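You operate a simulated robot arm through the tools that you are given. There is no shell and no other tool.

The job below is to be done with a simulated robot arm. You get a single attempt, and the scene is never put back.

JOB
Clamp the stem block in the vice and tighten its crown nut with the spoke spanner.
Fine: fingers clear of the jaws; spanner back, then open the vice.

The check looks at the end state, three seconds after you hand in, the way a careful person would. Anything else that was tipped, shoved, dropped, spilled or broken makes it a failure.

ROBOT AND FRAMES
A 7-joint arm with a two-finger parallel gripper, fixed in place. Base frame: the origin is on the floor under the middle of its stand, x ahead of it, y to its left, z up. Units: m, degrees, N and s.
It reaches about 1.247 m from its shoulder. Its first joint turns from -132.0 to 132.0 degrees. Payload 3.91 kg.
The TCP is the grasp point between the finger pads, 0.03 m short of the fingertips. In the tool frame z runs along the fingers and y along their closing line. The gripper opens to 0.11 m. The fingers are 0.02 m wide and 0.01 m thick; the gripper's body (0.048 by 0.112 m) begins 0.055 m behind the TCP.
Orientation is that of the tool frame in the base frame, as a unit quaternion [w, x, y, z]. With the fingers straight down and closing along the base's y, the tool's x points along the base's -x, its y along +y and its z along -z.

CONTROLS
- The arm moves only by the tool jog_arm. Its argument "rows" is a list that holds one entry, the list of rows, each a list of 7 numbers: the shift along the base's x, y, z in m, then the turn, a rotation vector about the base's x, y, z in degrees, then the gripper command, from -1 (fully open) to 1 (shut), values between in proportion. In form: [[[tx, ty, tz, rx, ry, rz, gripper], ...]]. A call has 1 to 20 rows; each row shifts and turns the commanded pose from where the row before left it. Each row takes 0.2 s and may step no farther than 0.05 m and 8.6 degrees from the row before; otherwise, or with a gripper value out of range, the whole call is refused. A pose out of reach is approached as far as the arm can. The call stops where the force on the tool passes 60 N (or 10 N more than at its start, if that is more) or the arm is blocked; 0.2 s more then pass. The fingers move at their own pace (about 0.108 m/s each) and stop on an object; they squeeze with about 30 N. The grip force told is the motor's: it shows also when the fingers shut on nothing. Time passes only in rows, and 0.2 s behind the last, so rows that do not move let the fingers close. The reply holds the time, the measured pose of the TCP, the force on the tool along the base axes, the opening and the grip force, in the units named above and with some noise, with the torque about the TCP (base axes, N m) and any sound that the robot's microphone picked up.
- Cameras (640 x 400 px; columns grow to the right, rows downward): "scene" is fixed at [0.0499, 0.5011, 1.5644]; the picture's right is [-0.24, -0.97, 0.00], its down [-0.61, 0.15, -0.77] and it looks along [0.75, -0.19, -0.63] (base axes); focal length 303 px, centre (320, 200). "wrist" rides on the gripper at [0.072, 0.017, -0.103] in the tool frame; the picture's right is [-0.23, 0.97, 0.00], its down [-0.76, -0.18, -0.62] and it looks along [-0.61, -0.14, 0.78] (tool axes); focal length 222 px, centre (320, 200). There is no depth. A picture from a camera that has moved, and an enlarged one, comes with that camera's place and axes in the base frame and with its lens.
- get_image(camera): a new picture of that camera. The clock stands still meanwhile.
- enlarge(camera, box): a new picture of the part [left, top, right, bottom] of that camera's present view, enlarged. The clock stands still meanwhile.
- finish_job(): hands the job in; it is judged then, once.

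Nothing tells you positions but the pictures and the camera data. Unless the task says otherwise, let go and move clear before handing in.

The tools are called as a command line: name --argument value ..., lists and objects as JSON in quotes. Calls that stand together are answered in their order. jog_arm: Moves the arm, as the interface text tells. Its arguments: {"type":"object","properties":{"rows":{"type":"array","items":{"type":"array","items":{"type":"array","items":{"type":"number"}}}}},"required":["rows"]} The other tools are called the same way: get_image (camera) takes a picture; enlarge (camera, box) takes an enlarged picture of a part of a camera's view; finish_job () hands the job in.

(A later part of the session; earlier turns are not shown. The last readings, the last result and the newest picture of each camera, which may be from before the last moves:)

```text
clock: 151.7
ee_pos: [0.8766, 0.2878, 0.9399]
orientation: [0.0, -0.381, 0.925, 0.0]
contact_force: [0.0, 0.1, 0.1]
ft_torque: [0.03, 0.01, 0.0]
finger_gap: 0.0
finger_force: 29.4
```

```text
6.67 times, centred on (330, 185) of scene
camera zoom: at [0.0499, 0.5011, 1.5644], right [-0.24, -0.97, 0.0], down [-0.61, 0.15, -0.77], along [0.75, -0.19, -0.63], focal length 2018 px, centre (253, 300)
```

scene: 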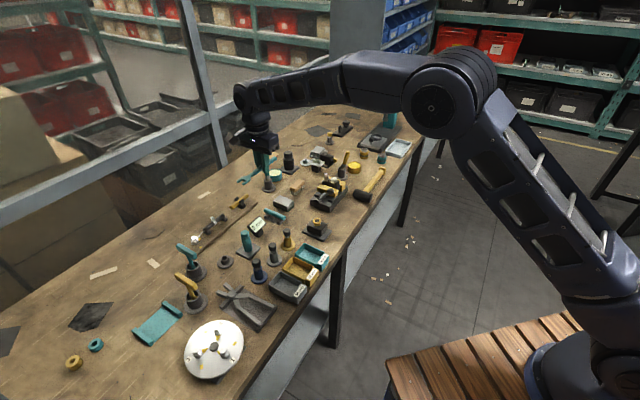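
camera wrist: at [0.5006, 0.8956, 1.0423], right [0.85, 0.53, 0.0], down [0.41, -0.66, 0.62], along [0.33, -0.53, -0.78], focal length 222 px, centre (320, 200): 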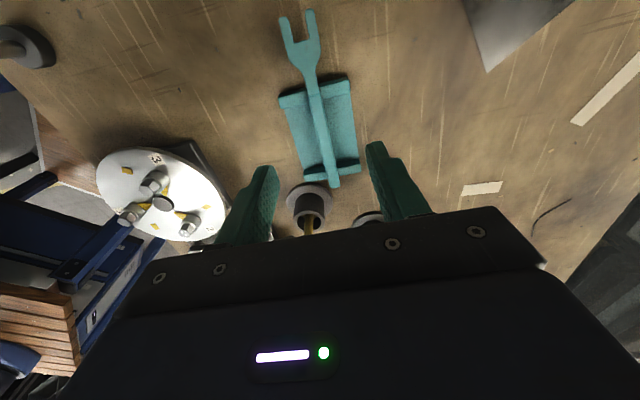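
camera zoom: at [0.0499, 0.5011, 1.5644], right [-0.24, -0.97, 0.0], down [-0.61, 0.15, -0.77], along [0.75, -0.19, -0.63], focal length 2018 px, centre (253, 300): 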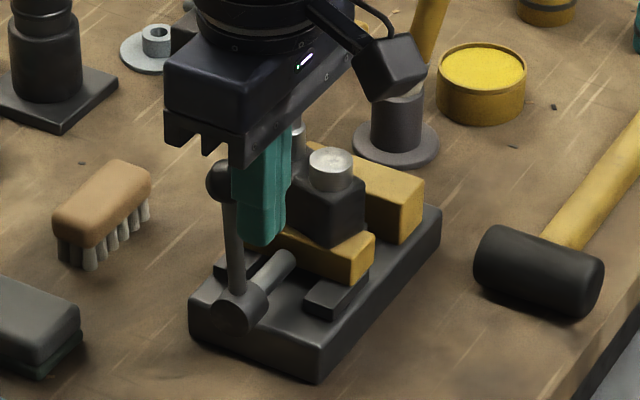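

jog_arm --rows '[[[0.0044, 0.0044, 0, 0, 0, 0, 1], [0.0044, 0.0044, 0, 0, 0, 0, 1], [0.0044, 0.0044, 0, 0, 0, 0, 1], [0.0044, 0.0044, -0.001, 0, 0, 0, 1], [0.0044, 0.0044, -0.001, 0, 0, 0, 1], [0.0044, 0.0044, -0.002, 0, 0, 0, 1], [0.0044, 0.0044, -0.002, 0, 0, 0, 1], [0.004, 0.004, -0.003, 0, 0, 0, 1], [0.004, 0.004, -0.003, 0, 0, 0, 1], [0.003, 0.003, -0.002, 0, 0, 0, 1]]]'

enlarge --camera "scene" --box '[290, 155, 370, 215]'

```text
clock: 153.9
ee_pos: [0.9184, 0.3288, 0.927]
orientation: [0.001, -0.382, 0.924, 0.001]
contact_force: [0.0, -0.1, 1.2]
ft_torque: [0.04, 0.01, 0.02]
finger_gap: 0.0
finger_force: 30.4
```

```text
6.67 times, centred on (330, 185) of scene
camera zoom: at [0.0499, 0.5011, 1.5644], right [-0.24, -0.97, 0.0], down [-0.61, 0.15, -0.77], along [0.75, -0.19, -0.63], focal length 2018 px, centre (253, 300)
```

zoom: 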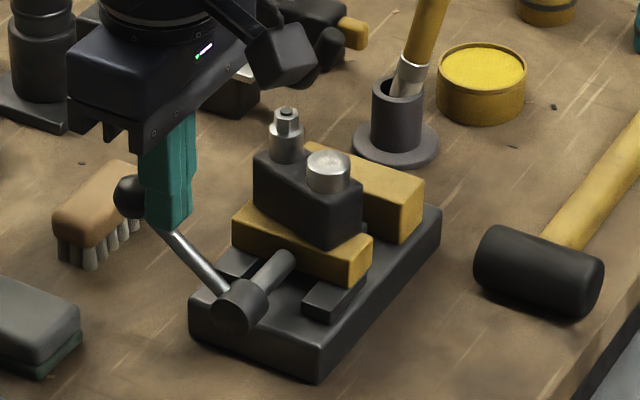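

The lever is back at its starting angle, so the vice is open. Now I rise and look straight down at the block to plan grasping its knob.

jog_arm --rows '[[[-0.002, -0.002, 0.03, 0, 0, 0, 1], [0, 0, 0.045, 0, 0, 0, 0], [0, 0, 0.045, 0, 0, 0, -1], [0.036, -0.02, 0.02, 0, 0, 0, -1], [0.036, -0.02, 0, 0, 0, 0, -1], [0.036, -0.024, 0, 0, 0, 0, -1], [0, 0, 0, 0, 0, 0, -1]]]'

enlarge --camera "wrist" --box '[240, 0, 400, 110]'

enlarge --camera "scene" --box '[312, 165, 352, 200]'

```text
clock: 155.5
ee_pos: [1.0247, 0.2612, 1.0698]
orientation: [0.001, -0.383, 0.924, 0.0]
contact_force: [-0.4, 0.4, -1.0]
ft_torque: [0.01, 0.03, 0.04]
finger_gap: 0.1101
finger_force: 0.2
```

```text
3.64 times, centred on (320, 55) of wrist
camera zoom: at [0.9617, 0.2227, 1.1731], right [-0.53, 0.85, 0.0], down [0.66, 0.41, 0.62], along [0.53, 0.33, -0.78], focal length 808 px, centre (320, 727)
```

zoom: 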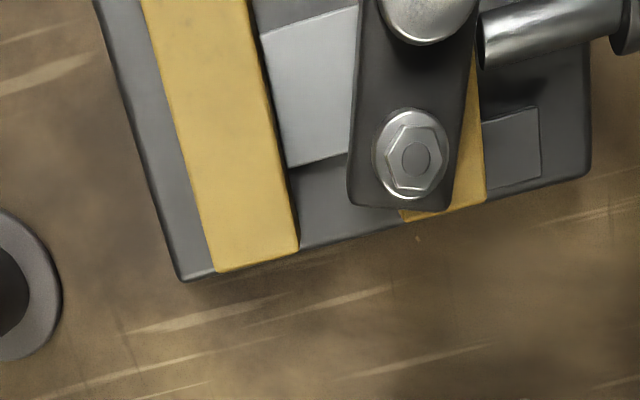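

```text
11.43 times, centred on (332, 182) of scene
camera zoom: at [0.0499, 0.5011, 1.5644], right [-0.24, -0.97, 0.0], down [-0.61, 0.15, -0.77], along [0.75, -0.19, -0.63], focal length 3460 px, centre (183, 400)
```

zoom: 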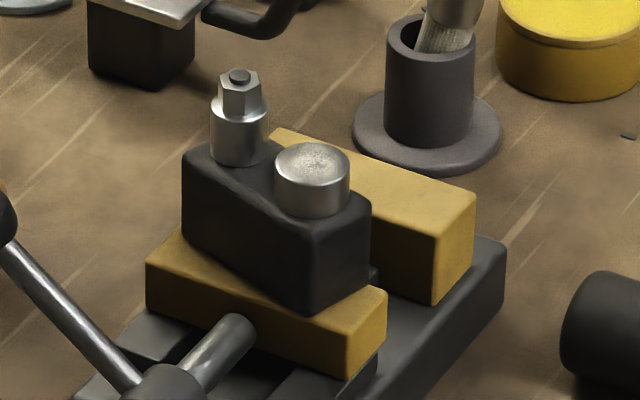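

The jaws are open and the block rests on the near jaw, turned about 20° clockwise. I'll turn the gripper to match the block (φ ≈ 25°) and centre the wrist camera over its knob.

jog_arm --rows '[[[-0.0067, -0.0018, 0, 0, 0, -6.7, -1], [-0.0067, -0.0018, 0, 0, 0, -6.7, -1], [-0.0067, -0.0018, 0, 0, 0, -6.6, -1], [0, 0, 0, 0, 0, 0, -1]]]'

enlarge --camera "wrist" --box '[250, 0, 410, 110]'

```text
clock: 156.5
ee_pos: [1.0054, 0.2573, 1.0681]
orientation: [0.0, -0.215, 0.977, 0.0]
contact_force: [0.0, -1.0, -0.5]
ft_torque: [0.02, -0.03, 0.03]
finger_gap: 0.1099
finger_force: 0.1
```

```text
3.64 times, centred on (330, 55) of wrist
camera zoom: at [0.9315, 0.2424, 1.1715], right [-0.2, 0.98, 0.0], down [0.77, 0.16, 0.62], along [0.61, 0.13, -0.78], focal length 808 px, centre (284, 727)
```

zoom: 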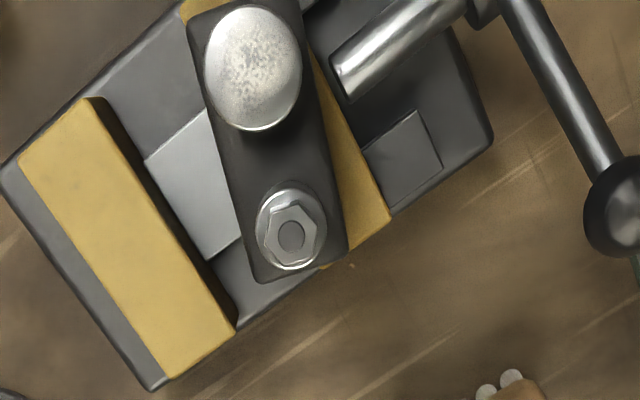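

I have the block's pose: knob near [0.932, 0.234], heading 27°, about 18 mm above its seat. I'll move the gripper above the knob, half open, and descend partway.

jog_arm --rows '[[[-0.0368, -0.0116, -0.02, 0, 0, 1, -0.1], [-0.0368, -0.0117, -0.02, 0, 0, 1, -0.1], [0, 0, -0.04, 0, 0, 0, -0.1], [0, 0, -0.03, 0, 0, 0, -0.1], [0, 0, 0, 0, 0, 0, -0.1]]]'

get_image --camera "wrist"

enlarge --camera "scene" --box '[300, 150, 370, 205]'

```text
clock: 157.7
ee_pos: [0.9325, 0.2343, 0.9579]
orientation: [0.0, -0.232, 0.973, 0.0]
contact_force: [0.6, -0.3, -0.3]
ft_torque: [-0.02, -0.01, 0.02]
finger_gap: 0.0605
finger_force: 0.1
```

```text
taken
camera wrist: at [0.8588, 0.2168, 1.0614], right [-0.24, 0.97, 0.0], down [0.76, 0.19, 0.62], along [0.61, 0.15, -0.78], focal length 222 px, centre (320, 200)
```

wrist: 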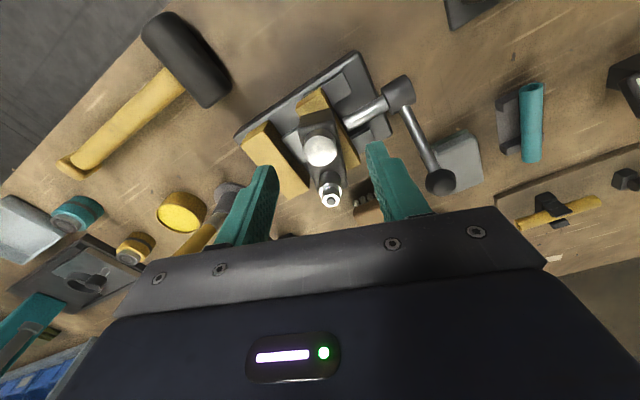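

```text
7.27 times, centred on (335, 178) of scene
camera zoom: at [0.0499, 0.5011, 1.5644], right [-0.24, -0.97, 0.0], down [-0.61, 0.15, -0.77], along [0.75, -0.19, -0.63], focal length 2202 px, centre (211, 364)
```

zoom: 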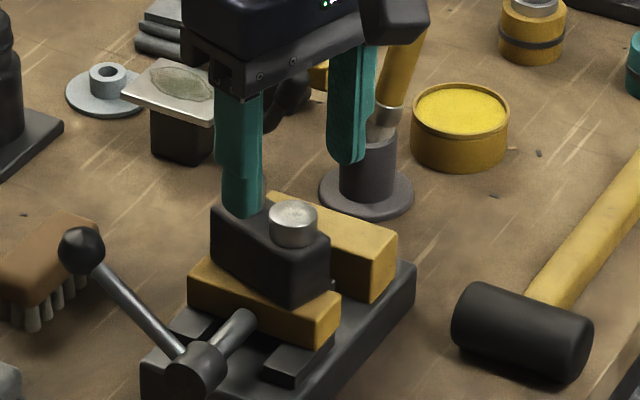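

The knob is exactly under the TCP. Descending to grip it and closing.

jog_arm --rows '[[[0, 0, -0.02, 0, 0, 0, -0.1], [0, 0, -0.012, 0, 0, 0, -0.1], [0, 0, -0.004, 0, 0, 0, -0.1], [0, 0, 0, 0, 0, 0, 0.2], [0, 0, 0, 0, 0, 0, 0.5], [0, 0, 0, 0, 0, 0, 1], [0, 0, 0, 0, 0, 0, 1]]]'

get_image --camera "wrist"

enlarge --camera "scene" --box '[300, 150, 370, 205]'

```text
clock: 159.3
ee_pos: [0.9318, 0.2327, 0.9203]
orientation: [0.001, -0.233, 0.972, 0.0]
contact_force: [0.0, 0.5, 0.0]
ft_torque: [0.08, 0.01, 0.04]
finger_gap: 0.0296
finger_force: 30.1
```

```text
taken
camera wrist: at [0.8578, 0.2152, 1.0227], right [-0.24, 0.97, 0.0], down [0.76, 0.19, 0.62], along [0.61, 0.15, -0.78], focal length 222 px, centre (320, 200)
```

wrist: 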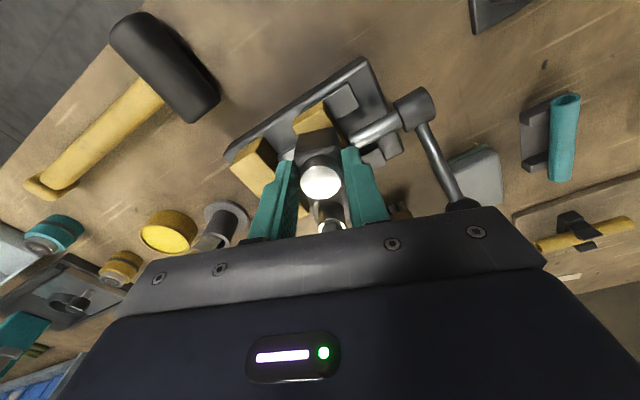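

```text
7.27 times, centred on (335, 178) of scene
camera zoom: at [0.0499, 0.5011, 1.5644], right [-0.24, -0.97, 0.0], down [-0.61, 0.15, -0.77], along [0.75, -0.19, -0.63], focal length 2202 px, centre (211, 364)
```

zoom: 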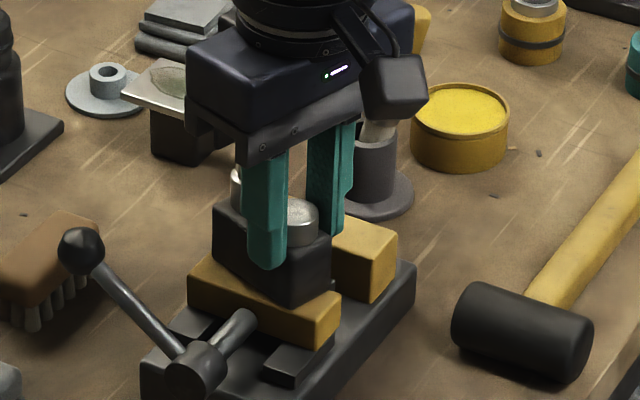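

The fingers gripped the block's body sides (29.6 mm) just below its top edge. I'll reopen slightly, go 7 mm lower for a firmer hold, and close again.

jog_arm --rows '[[[0, 0, 0, 0, 0, 0, 0.3], [0, 0, -0.003, 0, 0, 0, 0.3], [0, 0, -0.004, 0, 0, 0, 0.3], [0, 0, 0, 0, 0, 0, 1], [0, 0, 0, 0, 0, 0, 1], [0, 0, 0, 0, 0, 0, 1]]]'

enlarge --camera "scene" --box '[312, 165, 352, 200]'

```text
clock: 160.7
ee_pos: [0.9318, 0.2333, 0.9126]
orientation: [-0.001, -0.232, 0.973, 0.0]
contact_force: [-0.8, 0.7, 4.7]
ft_torque: [-0.1, 0.17, 0.01]
finger_gap: 0.0296
finger_force: 30.3
```

```text
11.43 times, centred on (332, 182) of scene
camera zoom: at [0.0499, 0.5011, 1.5644], right [-0.24, -0.97, 0.0], down [-0.61, 0.15, -0.77], along [0.75, -0.19, -0.63], focal length 3460 px, centre (183, 400)
```

zoom: 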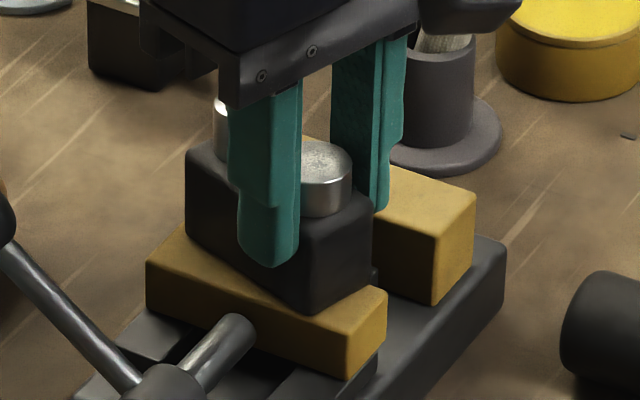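

Firm grip on the block. I'll lift it 25 mm, rotate it +18° square to the jaws and move it over the gap.

jog_arm --rows '[[[0, 0, 0.01, 0, 0, 0, 1], [0, 0, 0.015, 0, 0, 0, 1], [0.0063, -0.0066, 0, 0, 0, 6.07, 1], [0.0063, -0.0066, 0, 0, 0, 6.07, 1], [0.0064, -0.0065, 0, 0, 0, 6.06, 1], [0, 0, 0, 0, 0, 0, 1], [0, 0, 0, 0, 0, 0, 1]]]'

get_image --camera "wrist"

enlarge --camera "scene" --box '[312, 165, 352, 200]'

```text
clock: 162.3
ee_pos: [0.951, 0.2146, 0.9393]
orientation: [0.0, -0.384, 0.923, 0.0]
contact_force: [0.1, 0.3, -3.5]
ft_torque: [-0.03, 0.01, -0.02]
finger_gap: 0.0297
finger_force: 30.1
```

```text
taken
camera wrist: at [0.8868, 0.1747, 1.0417], right [-0.53, 0.85, 0.0], down [0.66, 0.41, 0.62], along [0.53, 0.33, -0.78], focal length 222 px, centre (320, 200)
```

wrist: 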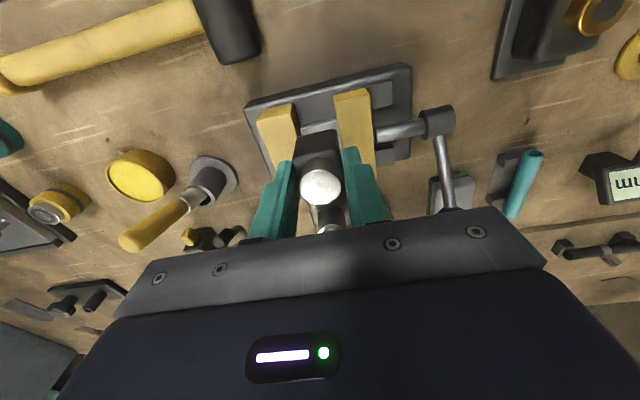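

```text
11.43 times, centred on (332, 182) of scene
camera zoom: at [0.0499, 0.5011, 1.5644], right [-0.24, -0.97, 0.0], down [-0.61, 0.15, -0.77], along [0.75, -0.19, -0.63], focal length 3460 px, centre (183, 400)
```

zoom: 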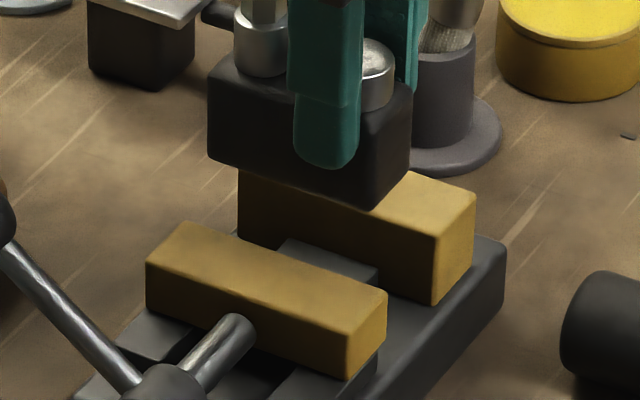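

The block is lifted cleanly and square to the jaws; the seat pad is visible between them. I'll check its lateral alignment in the wrist view.

enlarge --camera "wrist" --box '[240, 60, 420, 180]'

```text
3.33 times, centred on (330, 120) of wrist
camera zoom: at [0.8868, 0.1747, 1.0417], right [-0.53, 0.85, 0.0], down [0.66, 0.41, 0.62], along [0.53, 0.33, -0.78], focal length 740 px, centre (287, 467)
```

zoom: 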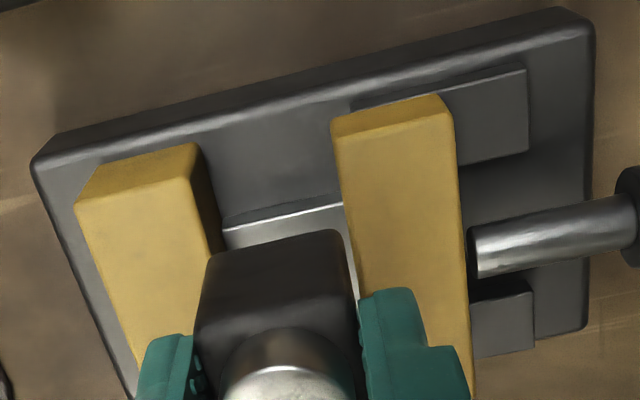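

The block is within about 1 mm of the gap's centre line. I'll nudge it and lower it slowly between the jaws, watching for contact.

jog_arm --rows '[[[-0.0007, 0.0007, 0, 0, 0, 0, 1], [0, 0, -0.01, 0, 0, 0, 1], [0, 0, -0.01, 0, 0, 0, 1], [0, 0, -0.005, 0, 0, 0, 1], [0, 0, -0.004, 0, 0, 0, 1], [0, 0, 0, 0, 0, 0, 1]]]'

enlarge --camera "wrist" --box '[240, 60, 420, 180]'

enlarge --camera "scene" --box '[312, 165, 352, 200]'

```text
clock: 163.7
ee_pos: [0.9503, 0.2142, 0.9095]
orientation: [0.0, -0.383, 0.924, 0.0]
contact_force: [0.7, 0.1, -3.4]
ft_torque: [-0.1, 0.04, -0.03]
finger_gap: 0.0295
finger_force: 29.5
```

```text
3.33 times, centred on (330, 120) of wrist
camera zoom: at [0.8855, 0.175, 1.0128], right [-0.53, 0.85, 0.0], down [0.66, 0.41, 0.62], along [0.53, 0.33, -0.78], focal length 740 px, centre (287, 467)
```

zoom: 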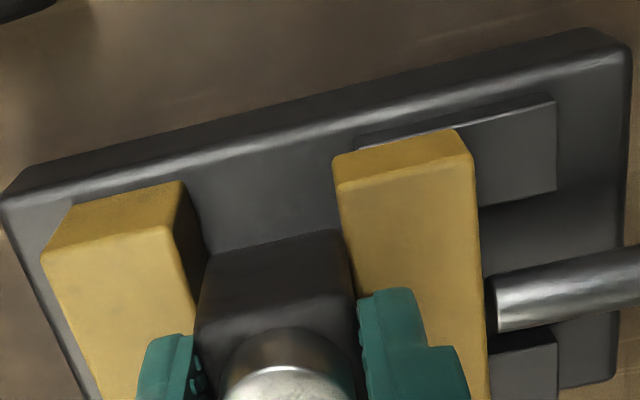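

```text
11.43 times, centred on (332, 182) of scene
camera zoom: at [0.0499, 0.5011, 1.5644], right [-0.24, -0.97, 0.0], down [-0.61, 0.15, -0.77], along [0.75, -0.19, -0.63], focal length 3460 px, centre (183, 400)
```

zoom: 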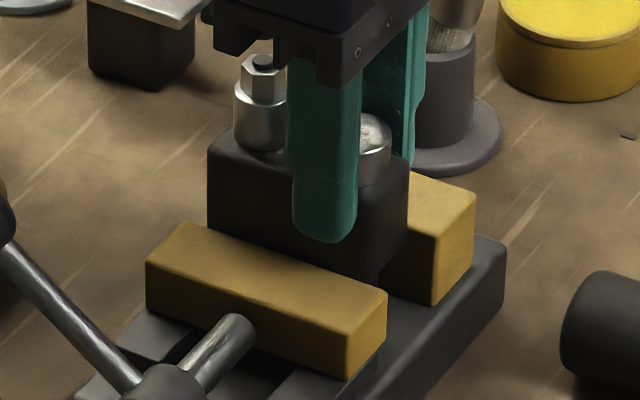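

It's entering the gap freely. Lowering the rest of the way in small steps.

jog_arm --rows '[[[0, 0, -0.005, 0, 0, 0, 1], [0, 0, -0.004, 0, 0, 0, 1], [0, 0, -0.003, 0, 0, 0, 1], [0, 0, -0.001, 0, 0, 0, 1], [0, 0, 0, 0, 0, 0, 1]]]'

enlarge --camera "scene" --box '[312, 165, 352, 200]'

```text
clock: 164.9
ee_pos: [0.9498, 0.2146, 0.8956]
orientation: [0.0, -0.384, 0.923, 0.0]
contact_force: [1.6, -1.5, -2.2]
ft_torque: [-0.1, -0.03, -0.1]
finger_gap: 0.0298
finger_force: 30.5
```

```text
11.43 times, centred on (332, 182) of scene
camera zoom: at [0.0499, 0.5011, 1.5644], right [-0.24, -0.97, 0.0], down [-0.61, 0.15, -0.77], along [0.75, -0.19, -0.63], focal length 3460 px, centre (183, 400)
```

zoom: 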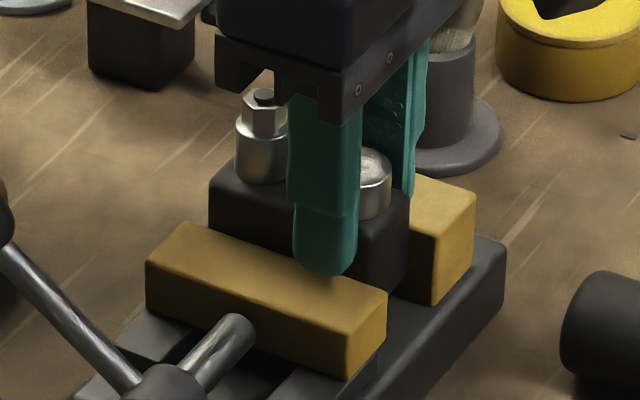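

jog_arm --rows '[[[0, 0, -0.001, 0, 0, 0, 1], [0, 0, -0.001, 0, 0, 0, 1], [0, 0, 0, 0, 0, 0, 1]]]'

```text
clock: 165.7
ee_pos: [0.9505, 0.2143, 0.8949]
orientation: [0.0, -0.384, 0.923, 0.0]
contact_force: [0.4, -0.5, -3.9]
ft_torque: [-0.02, 0.04, 0.0]
finger_gap: 0.0296
finger_force: 30.2
```

jog_arm --rows '[[[0, 0, -0.001, 0, 0, 0, 1], [0, 0, -0.001, 0, 0, 0, 1], [0, 0, -0.001, 0, 0, 0, 1], [0, 0, 0, 0, 0, 0, 1]]]'

enlarge --camera "scene" --box '[312, 165, 352, 200]'

```text
clock: 166.7
ee_pos: [0.9501, 0.2151, 0.8927]
orientation: [0.001, -0.383, 0.924, -0.001]
contact_force: [-4.2, 0.0, 11.6]
ft_torque: [0.06, 0.4, 0.09]
finger_gap: 0.0297
finger_force: 29.7
```

```text
11.43 times, centred on (332, 182) of scene
camera zoom: at [0.0499, 0.5011, 1.5644], right [-0.24, -0.97, 0.0], down [-0.61, 0.15, -0.77], along [0.75, -0.19, -0.63], focal length 3460 px, centre (183, 400)
```

zoom: 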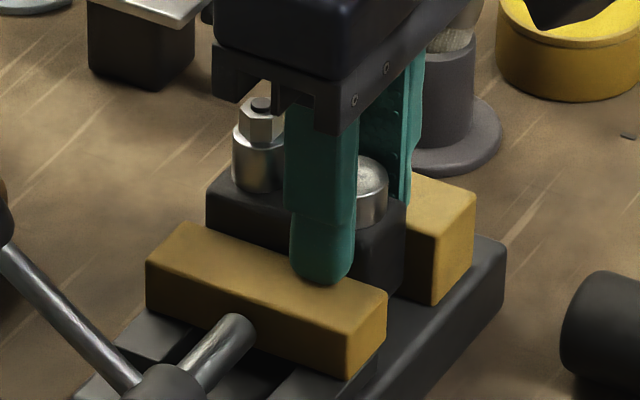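

The block is seated on its pad (11.6 N). I'll relax the push, open the fingers and rise straight up.

jog_arm --rows '[[[0, 0, 0.0008, 0, 0, 0, 1], [0, 0, 0, 0, 0, 0, 0.35], [0, 0, 0, 0, 0, 0, 0.2], [0, 0, 0, 0, 0, 0, 0.1], [0, 0, 0.015, 0, 0, 0, 0.1], [0, 0, 0.03, 0, 0, 0, 0.1], [0, 0, 0.045, 0, 0, 0, 0.1], [0, 0, 0.045, 0, 0, 0, 0], [0, 0, 0, 0, 0, 0, 0]]]'

enlarge --camera "scene" --box '[312, 165, 352, 200]'

enlarge --camera "wrist" --box '[240, 60, 420, 180]'

```text
clock: 168.7
ee_pos: [0.9512, 0.2159, 1.0258]
orientation: [0.0, -0.383, 0.924, -0.001]
contact_force: [1.0, 0.9, 0.7]
ft_torque: [-0.01, 0.02, -0.02]
finger_gap: 0.0551
finger_force: 0.0
```

```text
11.43 times, centred on (332, 182) of scene
camera zoom: at [0.0499, 0.5011, 1.5644], right [-0.24, -0.97, 0.0], down [-0.61, 0.15, -0.77], along [0.75, -0.19, -0.63], focal length 3460 px, centre (183, 400)
```

zoom: 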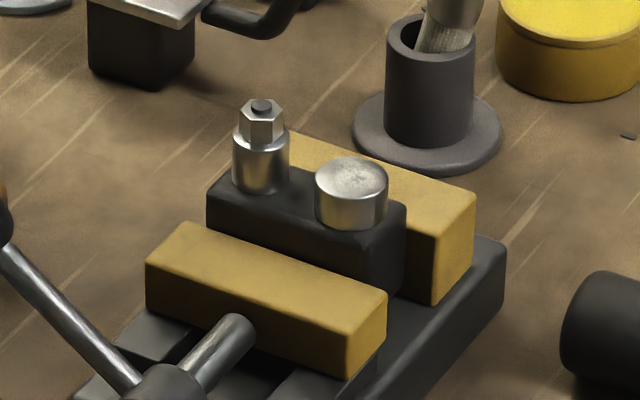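

```text
3.33 times, centred on (330, 120) of wrist
camera zoom: at [0.8874, 0.1769, 1.1294], right [-0.53, 0.85, 0.0], down [0.66, 0.41, 0.62], along [0.53, 0.33, -0.78], focal length 740 px, centre (287, 467)
```

zoom: 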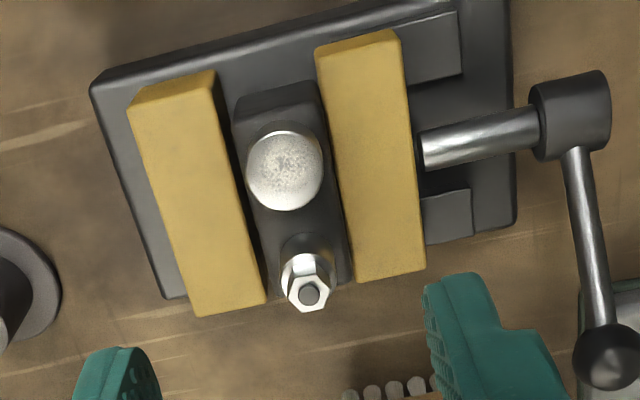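

The block is seated flat and square between the open jaws, with the nut at its tightened angle. Now I'll check what else was disturbed: compare the surroundings with the start.

get_image --camera "scene"

enlarge --camera "scene" --box '[240, 110, 400, 210]'

enlarge --camera "scene" --box '[295, 140, 359, 180]'

```text
taken
```

scene: 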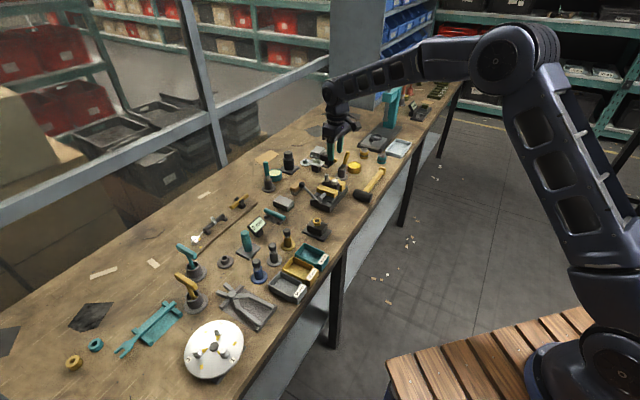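

```text
4.00 times, centred on (320, 160) of scene
camera zoom: at [0.0499, 0.5011, 1.5644], right [-0.24, -0.97, 0.0], down [-0.61, 0.15, -0.77], along [0.75, -0.19, -0.63], focal length 1211 px, centre (320, 360)
```

zoom: 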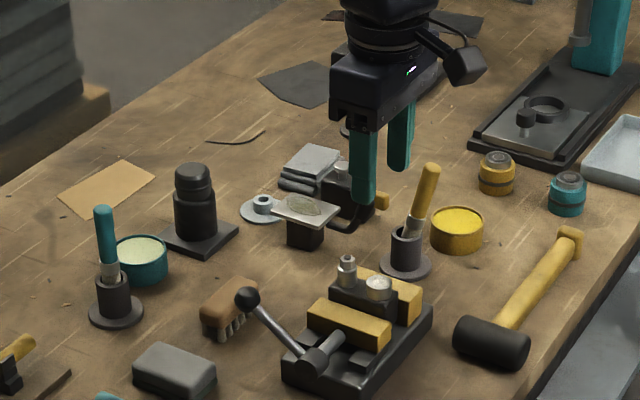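

```text
10.00 times, centred on (327, 160) of scene
camera zoom: at [0.0499, 0.5011, 1.5644], right [-0.24, -0.97, 0.0], down [-0.61, 0.15, -0.77], along [0.75, -0.19, -0.63], focal length 3027 px, centre (250, 600)
```

zoom: 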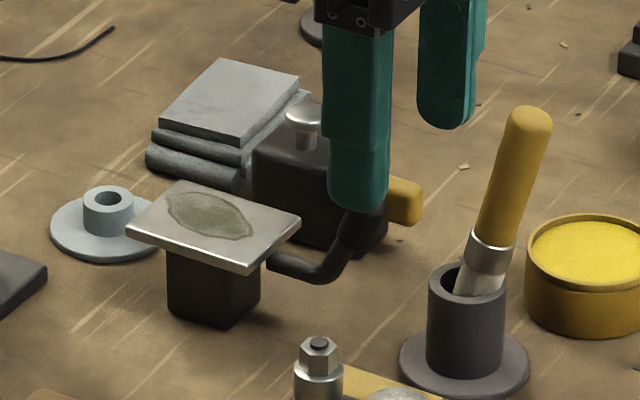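

Two bystanders were disturbed: the yellow brush now leans about 17° in its cup, and the small plate stand with the curved arm was shoved about 10 mm toward +x+y. I'll restore both; first a closer overhead look at that area.

jog_arm --rows '[[[0, 0, 0.03, 0, 0, 0, 0.3], [0.037, 0.011, 0, 0, 0, 0, 1], [0.037, 0.011, 0, 0, 0, 0, 1], [0.037, 0.011, 0, 0, 0, 0, 1], [0.037, 0.011, 0, 0, 0, 0, 1], [0, 0, 0, 0, 0, 0, 1]]]'

get_image --camera "wrist"

enlarge --camera "wrist" --box '[170, 0, 350, 150]'

enlarge --camera "scene" --box '[310, 140, 374, 180]'

```text
clock: 170.1
ee_pos: [1.0946, 0.2562, 1.0569]
orientation: [-0.001, -0.385, 0.923, 0.0]
contact_force: [0.0, -0.2, 0.3]
ft_torque: [0.04, 0.0, 0.05]
finger_gap: 0.0
finger_force: 30.4
```

```text
taken
camera wrist: at [1.0308, 0.2176, 1.1602], right [-0.53, 0.85, 0.0], down [0.66, 0.41, 0.62], along [0.53, 0.33, -0.78], focal length 222 px, centre (320, 200)
```

wrist: 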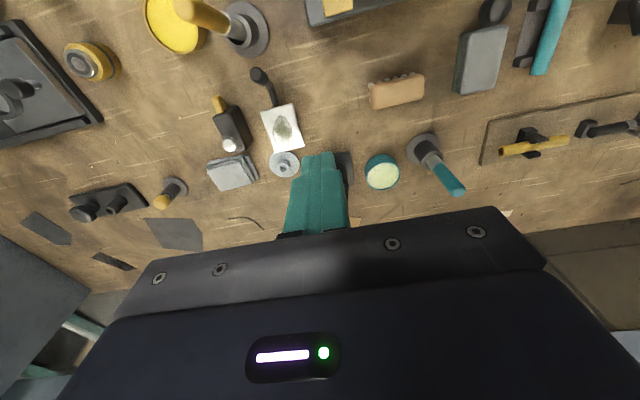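

```text
2.67 times, centred on (260, 75) of wrist
camera zoom: at [1.0308, 0.2176, 1.1602], right [-0.53, 0.85, 0.0], down [0.66, 0.41, 0.62], along [0.53, 0.33, -0.78], focal length 592 px, centre (480, 533)
```

zoom: 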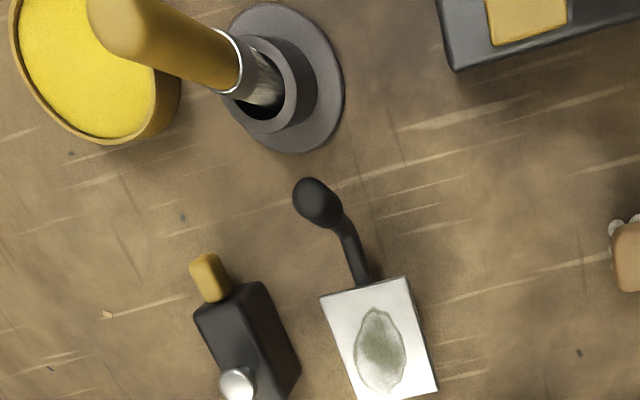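

```text
10.00 times, centred on (342, 160) of scene
camera zoom: at [0.0499, 0.5011, 1.5644], right [-0.24, -0.97, 0.0], down [-0.61, 0.15, -0.77], along [0.75, -0.19, -0.63], focal length 3027 px, centre (100, 600)
```

zoom: 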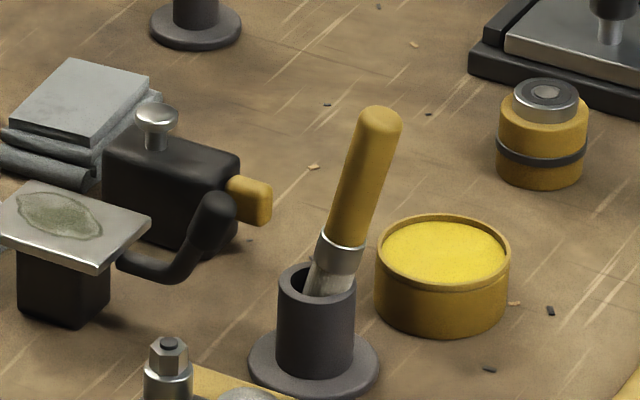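

The stand's curved arm ends in a post near [1.108, 0.186, 0.875]. I'll lower the closed fingers between the post and the plate and drag it back about 10 mm toward −x−y.

jog_arm --rows '[[[0.0147, -0.0271, 0, 0, 0, 0, 1], [0.0147, -0.0271, 0, 0, 0, 0, 1], [0, 0, -0.045, 0, 0, 0, 1], [0, 0, -0.045, 0, 0, 0, 1], [0, 0, -0.045, 0, 0, 0, 1], [0, 0, 0, 0, 0, 0, 1]]]'

get_image --camera "wrist"

enlarge --camera "scene" --box '[310, 140, 374, 180]'

```text
clock: 171.5
ee_pos: [1.1372, 0.2058, 0.9255]
orientation: [-0.001, -0.384, 0.923, 0.0]
contact_force: [0.2, -0.7, 0.3]
ft_torque: [-0.01, 0.01, 0.02]
finger_gap: 0.0
finger_force: 29.5
out of reach, approached as far as the arm can: row 2, 3, 4, 5
```

```text
taken
camera wrist: at [1.074, 0.1662, 1.0289], right [-0.53, 0.85, 0.0], down [0.66, 0.41, 0.62], along [0.53, 0.33, -0.78], focal length 222 px, centre (320, 200)
```

wrist: 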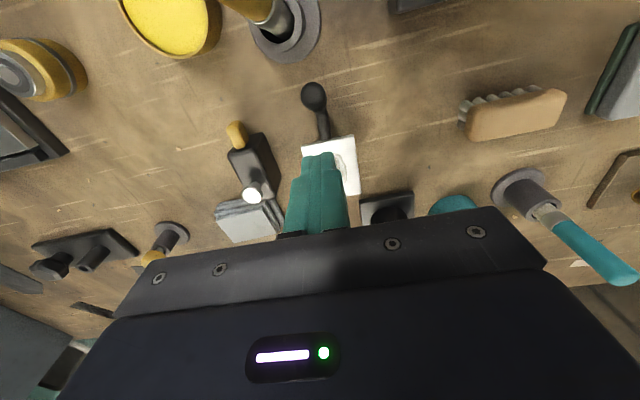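

```text
10.00 times, centred on (342, 160) of scene
camera zoom: at [0.0499, 0.5011, 1.5644], right [-0.24, -0.97, 0.0], down [-0.61, 0.15, -0.77], along [0.75, -0.19, -0.63], focal length 3027 px, centre (100, 600)
```

zoom: 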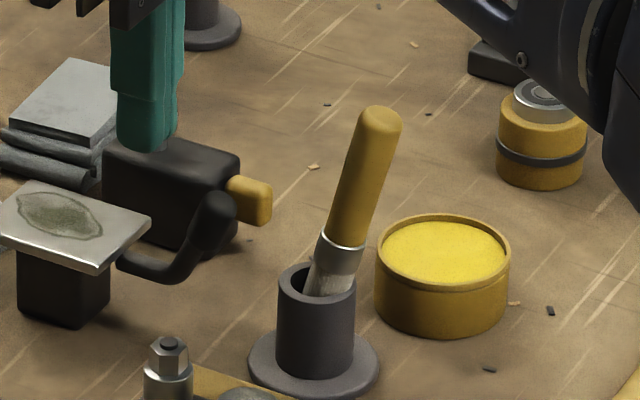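

That spot is just beyond reach with the tool vertical. I'll tilt the tool 15° forward and instead grip the post itself (nearer to me) to drag the stand back.

jog_arm --rows '[[[-0.008, -0.008, 0.025, 0, -5, 0, 0.1], [-0.008, -0.008, 0, 0, -5, 0, 0.1], [0, 0, 0, 0, -5, 0, 0.1], [0, 0, 0, 0, 0, 0, 0.1]]]'

get_image --camera "wrist"

enlarge --camera "scene" --box '[310, 130, 374, 180]'

```text
clock: 172.5
ee_pos: [1.1877, 0.2093, 0.956]
orientation: [0.12, -0.381, 0.916, -0.05]
contact_force: [0.2, 0.3, 0.6]
ft_torque: [0.01, 0.02, 0.03]
finger_gap: 0.0495
finger_force: 0.0
out of reach, approached as far as the arm can: row 1, 2, 3
```

```text
taken
camera wrist: at [1.0989, 0.1707, 1.0407], right [-0.51, 0.85, -0.14], down [0.48, 0.41, 0.77], along [0.71, 0.33, -0.62], focal length 222 px, centre (320, 200)
```

wrist: 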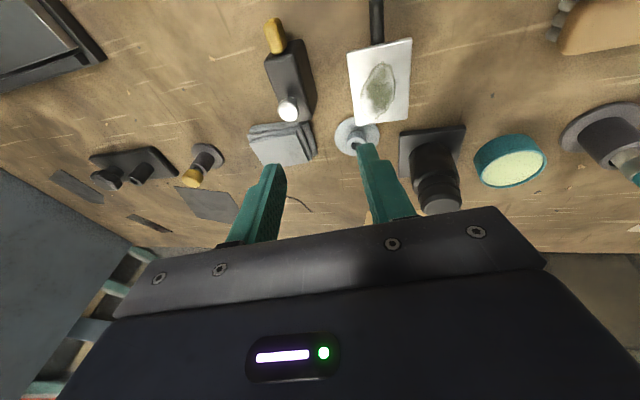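

```text
8.00 times, centred on (342, 155) of scene
camera zoom: at [0.0499, 0.5011, 1.5644], right [-0.24, -0.97, 0.0], down [-0.61, 0.15, -0.77], along [0.75, -0.19, -0.63], focal length 2422 px, centre (144, 560)
```

zoom: 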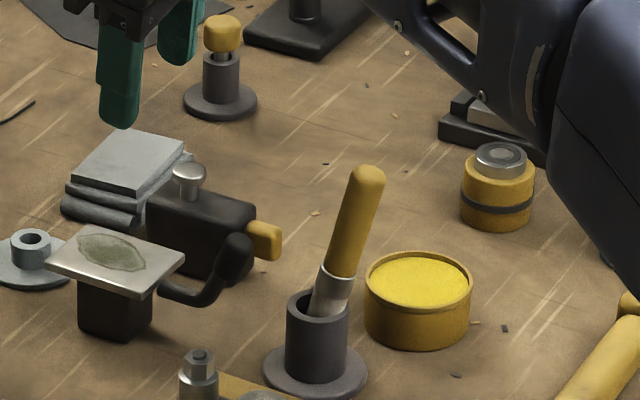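

The arm is at the edge of its workspace and not tracking properly. I'll pull back toward the robot and upward until it tracks again.

jog_arm --rows '[[[-0.03, 0.005, 0.03, 0, 5, 0, 0.1], [-0.03, 0.005, 0.03, 0, 5, 0, 0.1], [-0.03, 0.005, 0.02, 0, 5, 0, 0.1], [0, 0, 0, 0, 0, 0, 0.1]]]'

get_image --camera "scene"

```text
clock: 173.5
ee_pos: [1.1158, 0.2302, 1.0412]
orientation: [-0.003, -0.384, 0.923, 0.0]
contact_force: [0.7, 0.6, -0.2]
ft_torque: [-0.01, 0.01, -0.04]
finger_gap: 0.0499
finger_force: 0.0
out of reach, approached as far as the arm can: row 1, 2, 3
```

```text
taken
```

scene: 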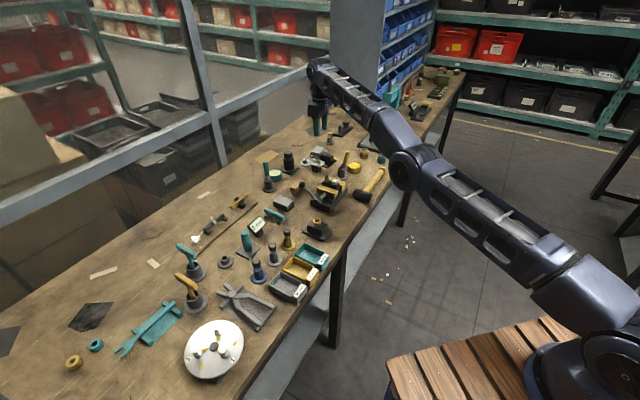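

The arm is fully stretched in an odd posture. I'll keep commanding it back inward until it's within reach again.

jog_arm --rows '[[[-0.045, 0.01, 0.01, 0, 0, 0, 0.1], [-0.045, 0.01, 0.01, 0, 0, 0, 0.1], [-0.045, 0.01, 0.01, 0, 0, 0, 0.1], [0, 0, 0, 0, 0, 0, 0.1]]]'

get_image --camera "scene"

```text
clock: 174.5
ee_pos: [1.0758, 0.3002, 1.0931]
orientation: [-0.001, -0.384, 0.923, -0.001]
contact_force: [0.6, 1.3, 0.3]
ft_torque: [0.04, 0.0, -0.01]
finger_gap: 0.0494
finger_force: 0.1
out of reach, approached as far as the arm can: row 1, 2, 3
```

```text
taken
```

scene: 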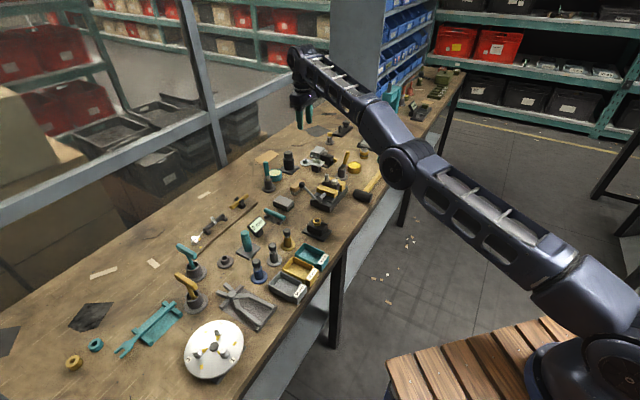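

jog_arm --rows '[[[0, 0, 0, 0, 0, 0, 0.1], [0, 0, 0, 0, 0, 0, 0.1], [0, 0, 0, 0, 0, 0, 0.1]]]'

enlarge --camera "scene" --box '[260, 30, 580, 280]'

```text
clock: 175.3
ee_pos: [1.0781, 0.2979, 1.0932]
orientation: [-0.001, -0.384, 0.923, 0.0]
contact_force: [-0.5, -0.1, 0.5]
ft_torque: [0.03, 0.0, 0.02]
finger_gap: 0.0496
finger_force: 0.0
```

```text
1.60 times, centred on (420, 155) of scene
camera zoom: at [0.0499, 0.5011, 1.5644], right [-0.24, -0.97, 0.0], down [-0.61, 0.15, -0.77], along [0.75, -0.19, -0.63], focal length 484 px, centre (160, 272)
```

zoom: 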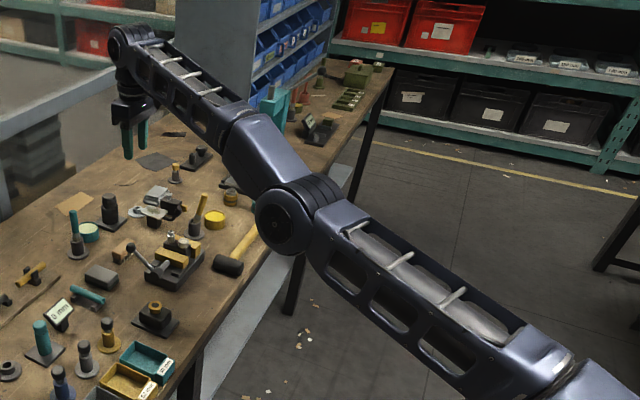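

It has settled and tracks again. I'll test small inward moves.

jog_arm --rows '[[[-0.03, 0, 0, 0, 0, 0, 0.1], [-0.03, 0, 0, 0, 0, 0, 0.1], [0, 0, 0, 0, 0, 0, 0.1]]]'

get_image --camera "scene"

```text
clock: 176.1
ee_pos: [1.067, 0.3187, 1.1056]
orientation: [-0.001, -0.384, 0.923, -0.001]
contact_force: [-0.8, 0.9, -0.7]
ft_torque: [-0.03, 0.0, -0.01]
finger_gap: 0.0495
finger_force: 0.1
out of reach, approached as far as the arm can: row 1, 2
```

```text
taken
```

scene: 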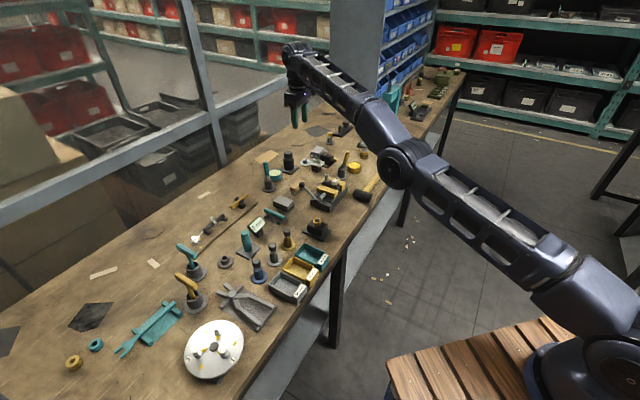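

jog_arm --rows '[[[0, 0, 0.045, 0, 0, 0, 0.1], [0, 0, 0.045, 0, 0, 0, 0.1], [0, 0, 0.045, 0, 0, 0, 0.1], [0, 0, 0, 0, 0, 0, 0.1]]]'

get_image --camera "scene"

```text
clock: 177.1
ee_pos: [1.0369, 0.2995, 1.221]
orientation: [0.0, -0.383, 0.924, 0.0]
contact_force: [0.4, 0.5, -0.6]
ft_torque: [0.01, -0.02, -0.02]
finger_gap: 0.0498
finger_force: 0.1
out of reach, approached as far as the arm can: row 1, 2, 3
```

```text
taken
```

scene: 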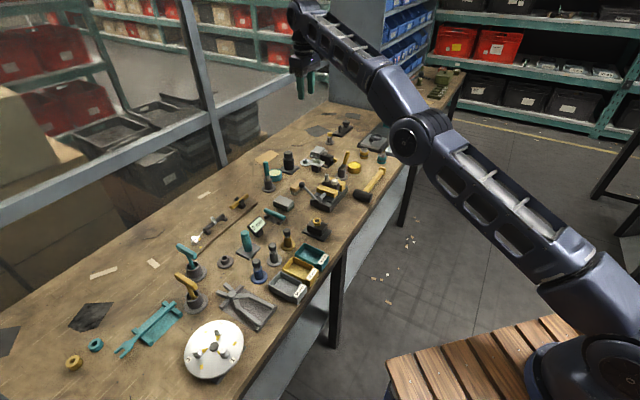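

The arm is stuck at full stretch (elbow straight). A downward move should make the elbow flex again; I'll try that with a slight inward component, high above everything.

jog_arm --rows '[[[0, 0, -0.04, 0, 0, 0, 0.1], [-0.01, 0, -0.04, 0, 0, 0, 0.1], [-0.02, 0, -0.02, 0, 0, 0, 0.1], [0, 0, 0, 0, 0, 0, 0.1]]]'

get_image --camera "scene"

```text
clock: 178.1
ee_pos: [1.0559, 0.3209, 1.1373]
orientation: [-0.002, -0.384, 0.923, 0.0]
contact_force: [0.3, 0.1, 1.0]
ft_torque: [-0.01, -0.02, 0.01]
finger_gap: 0.0495
finger_force: 0.1
out of reach, approached as far as the arm can: row 1, 2, 3
```

```text
taken
```

scene: 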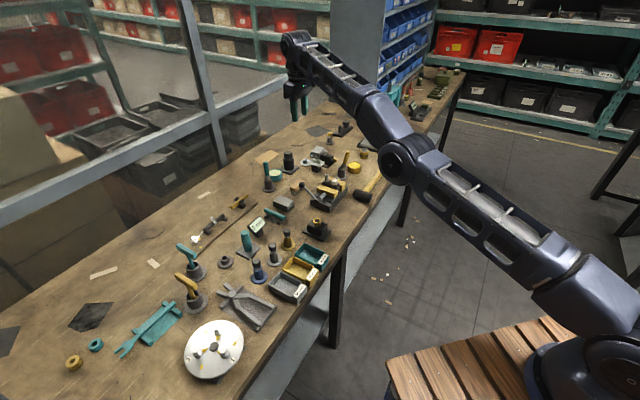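

The elbow has flipped to the underside, which is why it won't fold inward. I'll command it outward to straighten at this safe height, then up and down again so the elbow folds upward as before.

jog_arm --rows '[[[0.045, 0.013, 0.02, 0, 0, 0, 0.1], [0.045, 0.013, 0.02, 0, 0, 0, 0.1], [0.045, 0.013, 0.02, 0, 0, 0, 0.1], [0.045, 0.013, 0.02, 0, 0, 0, 0.1], [0.045, 0.013, 0.02, 0, 0, 0, 0.1], [0.045, 0.013, 0, 0, 0, 0, 0.1], [0.045, 0.013, 0, 0, 0, 0, 0.1], [0, 0, 0, 0, 0, 0, 0.1]]]'

get_image --camera "scene"

```text
refused: row 1 steps farther than a row can; nothing moved
```

```text
taken
```

scene: 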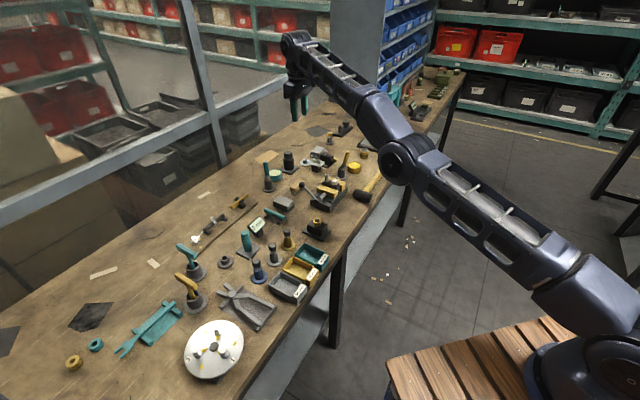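

jog_arm --rows '[[[0.04, 0.012, 0.015, 0, 0, 0, 0.1], [0.04, 0.012, 0.015, 0, 0, 0, 0.1], [0.04, 0.012, 0.015, 0, 0, 0, 0.1], [0.04, 0.012, 0.015, 0, 0, 0, 0.1], [0, 0, 0, 0, 0, 0, 0.1]]]'

get_image --camera "scene"

```text
clock: 179.3
ee_pos: [1.0595, 0.3167, 1.1402]
orientation: [0.0, -0.383, 0.924, 0.0]
contact_force: [0.8, 0.2, 0.0]
ft_torque: [0.0, 0.0, 0.01]
finger_gap: 0.0494
finger_force: 0.2
out of reach, approached as far as the arm can: row 1, 2, 3, 4
```

```text
taken
```

scene: 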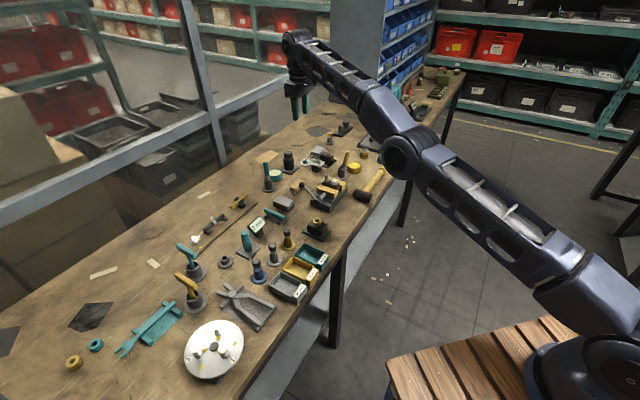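

jog_arm --rows '[[[0, -0.04, 0, 0, 0, 0, 0.1], [0, -0.04, 0, 0, 0, 0, 0.1], [0, 0, 0, 0, 0, 0, 0.1]]]'

```text
clock: 180.1
ee_pos: [1.0835, 0.2411, 1.1473]
orientation: [0.0, -0.384, 0.923, -0.001]
contact_force: [0.7, 0.4, 0.0]
ft_torque: [-0.03, 0.04, 0.0]
finger_gap: 0.0494
finger_force: 0.1
out of reach, approached as far as the arm can: row 1, 2
```

Sideways motion tracks but the radius is stuck in the wrong elbow branch. I'll extend fully outward at this height so the arm passes through straight.

jog_arm --rows '[[[0.042, 0.009, 0, 0, 0, 0, 0.1], [0.042, 0.009, 0, 0, 0, 0, 0.1], [0.042, 0.009, 0, 0, 0, 0, 0.1], [0.042, 0.009, 0, 0, 0, 0, 0.1], [0.042, 0.009, 0, 0, 0, 0, 0.1], [0.042, 0.009, 0, 0, 0, 0, 0.1], [0, 0, 0, 0, 0, 0, 0.1]]]'

get_image --camera "scene"

```text
clock: 181.7
ee_pos: [1.0931, 0.2367, 1.1308]
orientation: [0.001, -0.383, 0.924, 0.0]
contact_force: [0.7, 0.0, 0.5]
ft_torque: [0.01, 0.02, -0.02]
finger_gap: 0.0495
finger_force: 0.1
out of reach, approached as far as the arm can: row 1, 2, 3, 4, 5, 6
```

```text
taken
```

scene: 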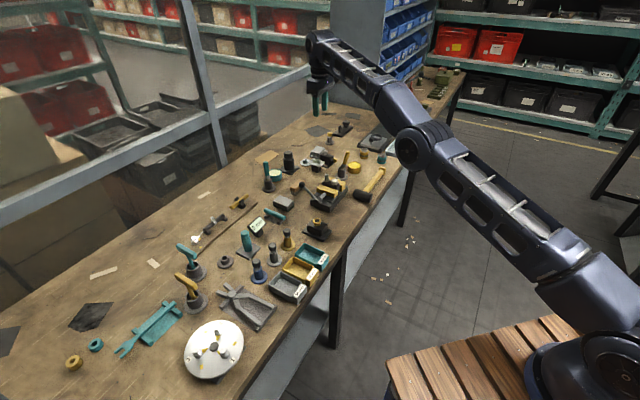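

Nearly straight now. Next, a downward move while still commanded outward, so the elbow folds upward, followed by inward motion.

jog_arm --rows '[[[0.03, 0.006, -0.03, 0, 0, 0, 0.1], [0, 0, -0.04, 0, 0, 0, 0.1], [0, 0, -0.03, 0, 0, 0, 0.1], [0, 0, 0, 0, 0, 0, 0.1]]]'

get_image --camera "scene"

```text
clock: 182.7
ee_pos: [1.1043, 0.2316, 1.0288]
orientation: [0.0, -0.383, 0.924, -0.001]
contact_force: [-0.8, -0.4, -0.5]
ft_torque: [-0.03, 0.01, 0.02]
finger_gap: 0.0493
finger_force: 0.1
out of reach, approached as far as the arm can: row 1
```

```text
taken
```

scene: 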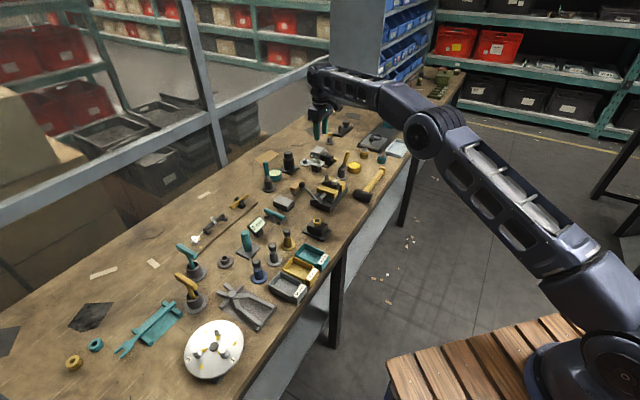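

Recovered: the elbow is up and tracking again. I'll move inward a little to confirm.

jog_arm --rows '[[[-0.03, 0, 0, 0, 0, 0, 1], [-0.02, 0, 0, 0, 0, 0, 1], [0, 0, 0, 0, 0, 0, 1]]]'

enlarge --camera "scene" --box '[240, 110, 400, 210]'

```text
clock: 183.5
ee_pos: [1.0559, 0.2318, 1.0304]
orientation: [0.0, -0.383, 0.924, 0.0]
contact_force: [0.5, -0.5, 0.1]
ft_torque: [0.03, -0.02, 0.01]
finger_gap: 0.0
finger_force: 29.9
```

```text
4.00 times, centred on (320, 160) of scene
camera zoom: at [0.0499, 0.5011, 1.5644], right [-0.24, -0.97, 0.0], down [-0.61, 0.15, -0.77], along [0.75, -0.19, -0.63], focal length 1211 px, centre (320, 360)
```

zoom: 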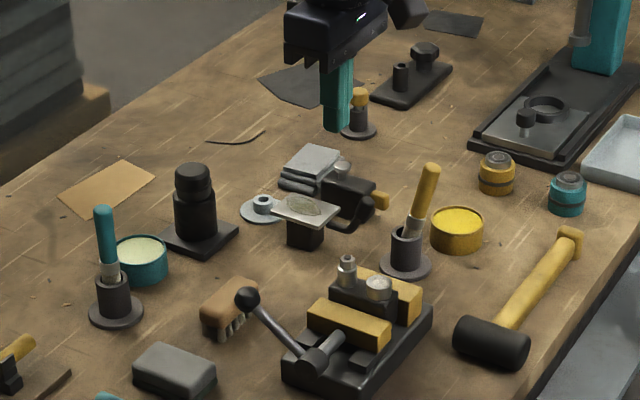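

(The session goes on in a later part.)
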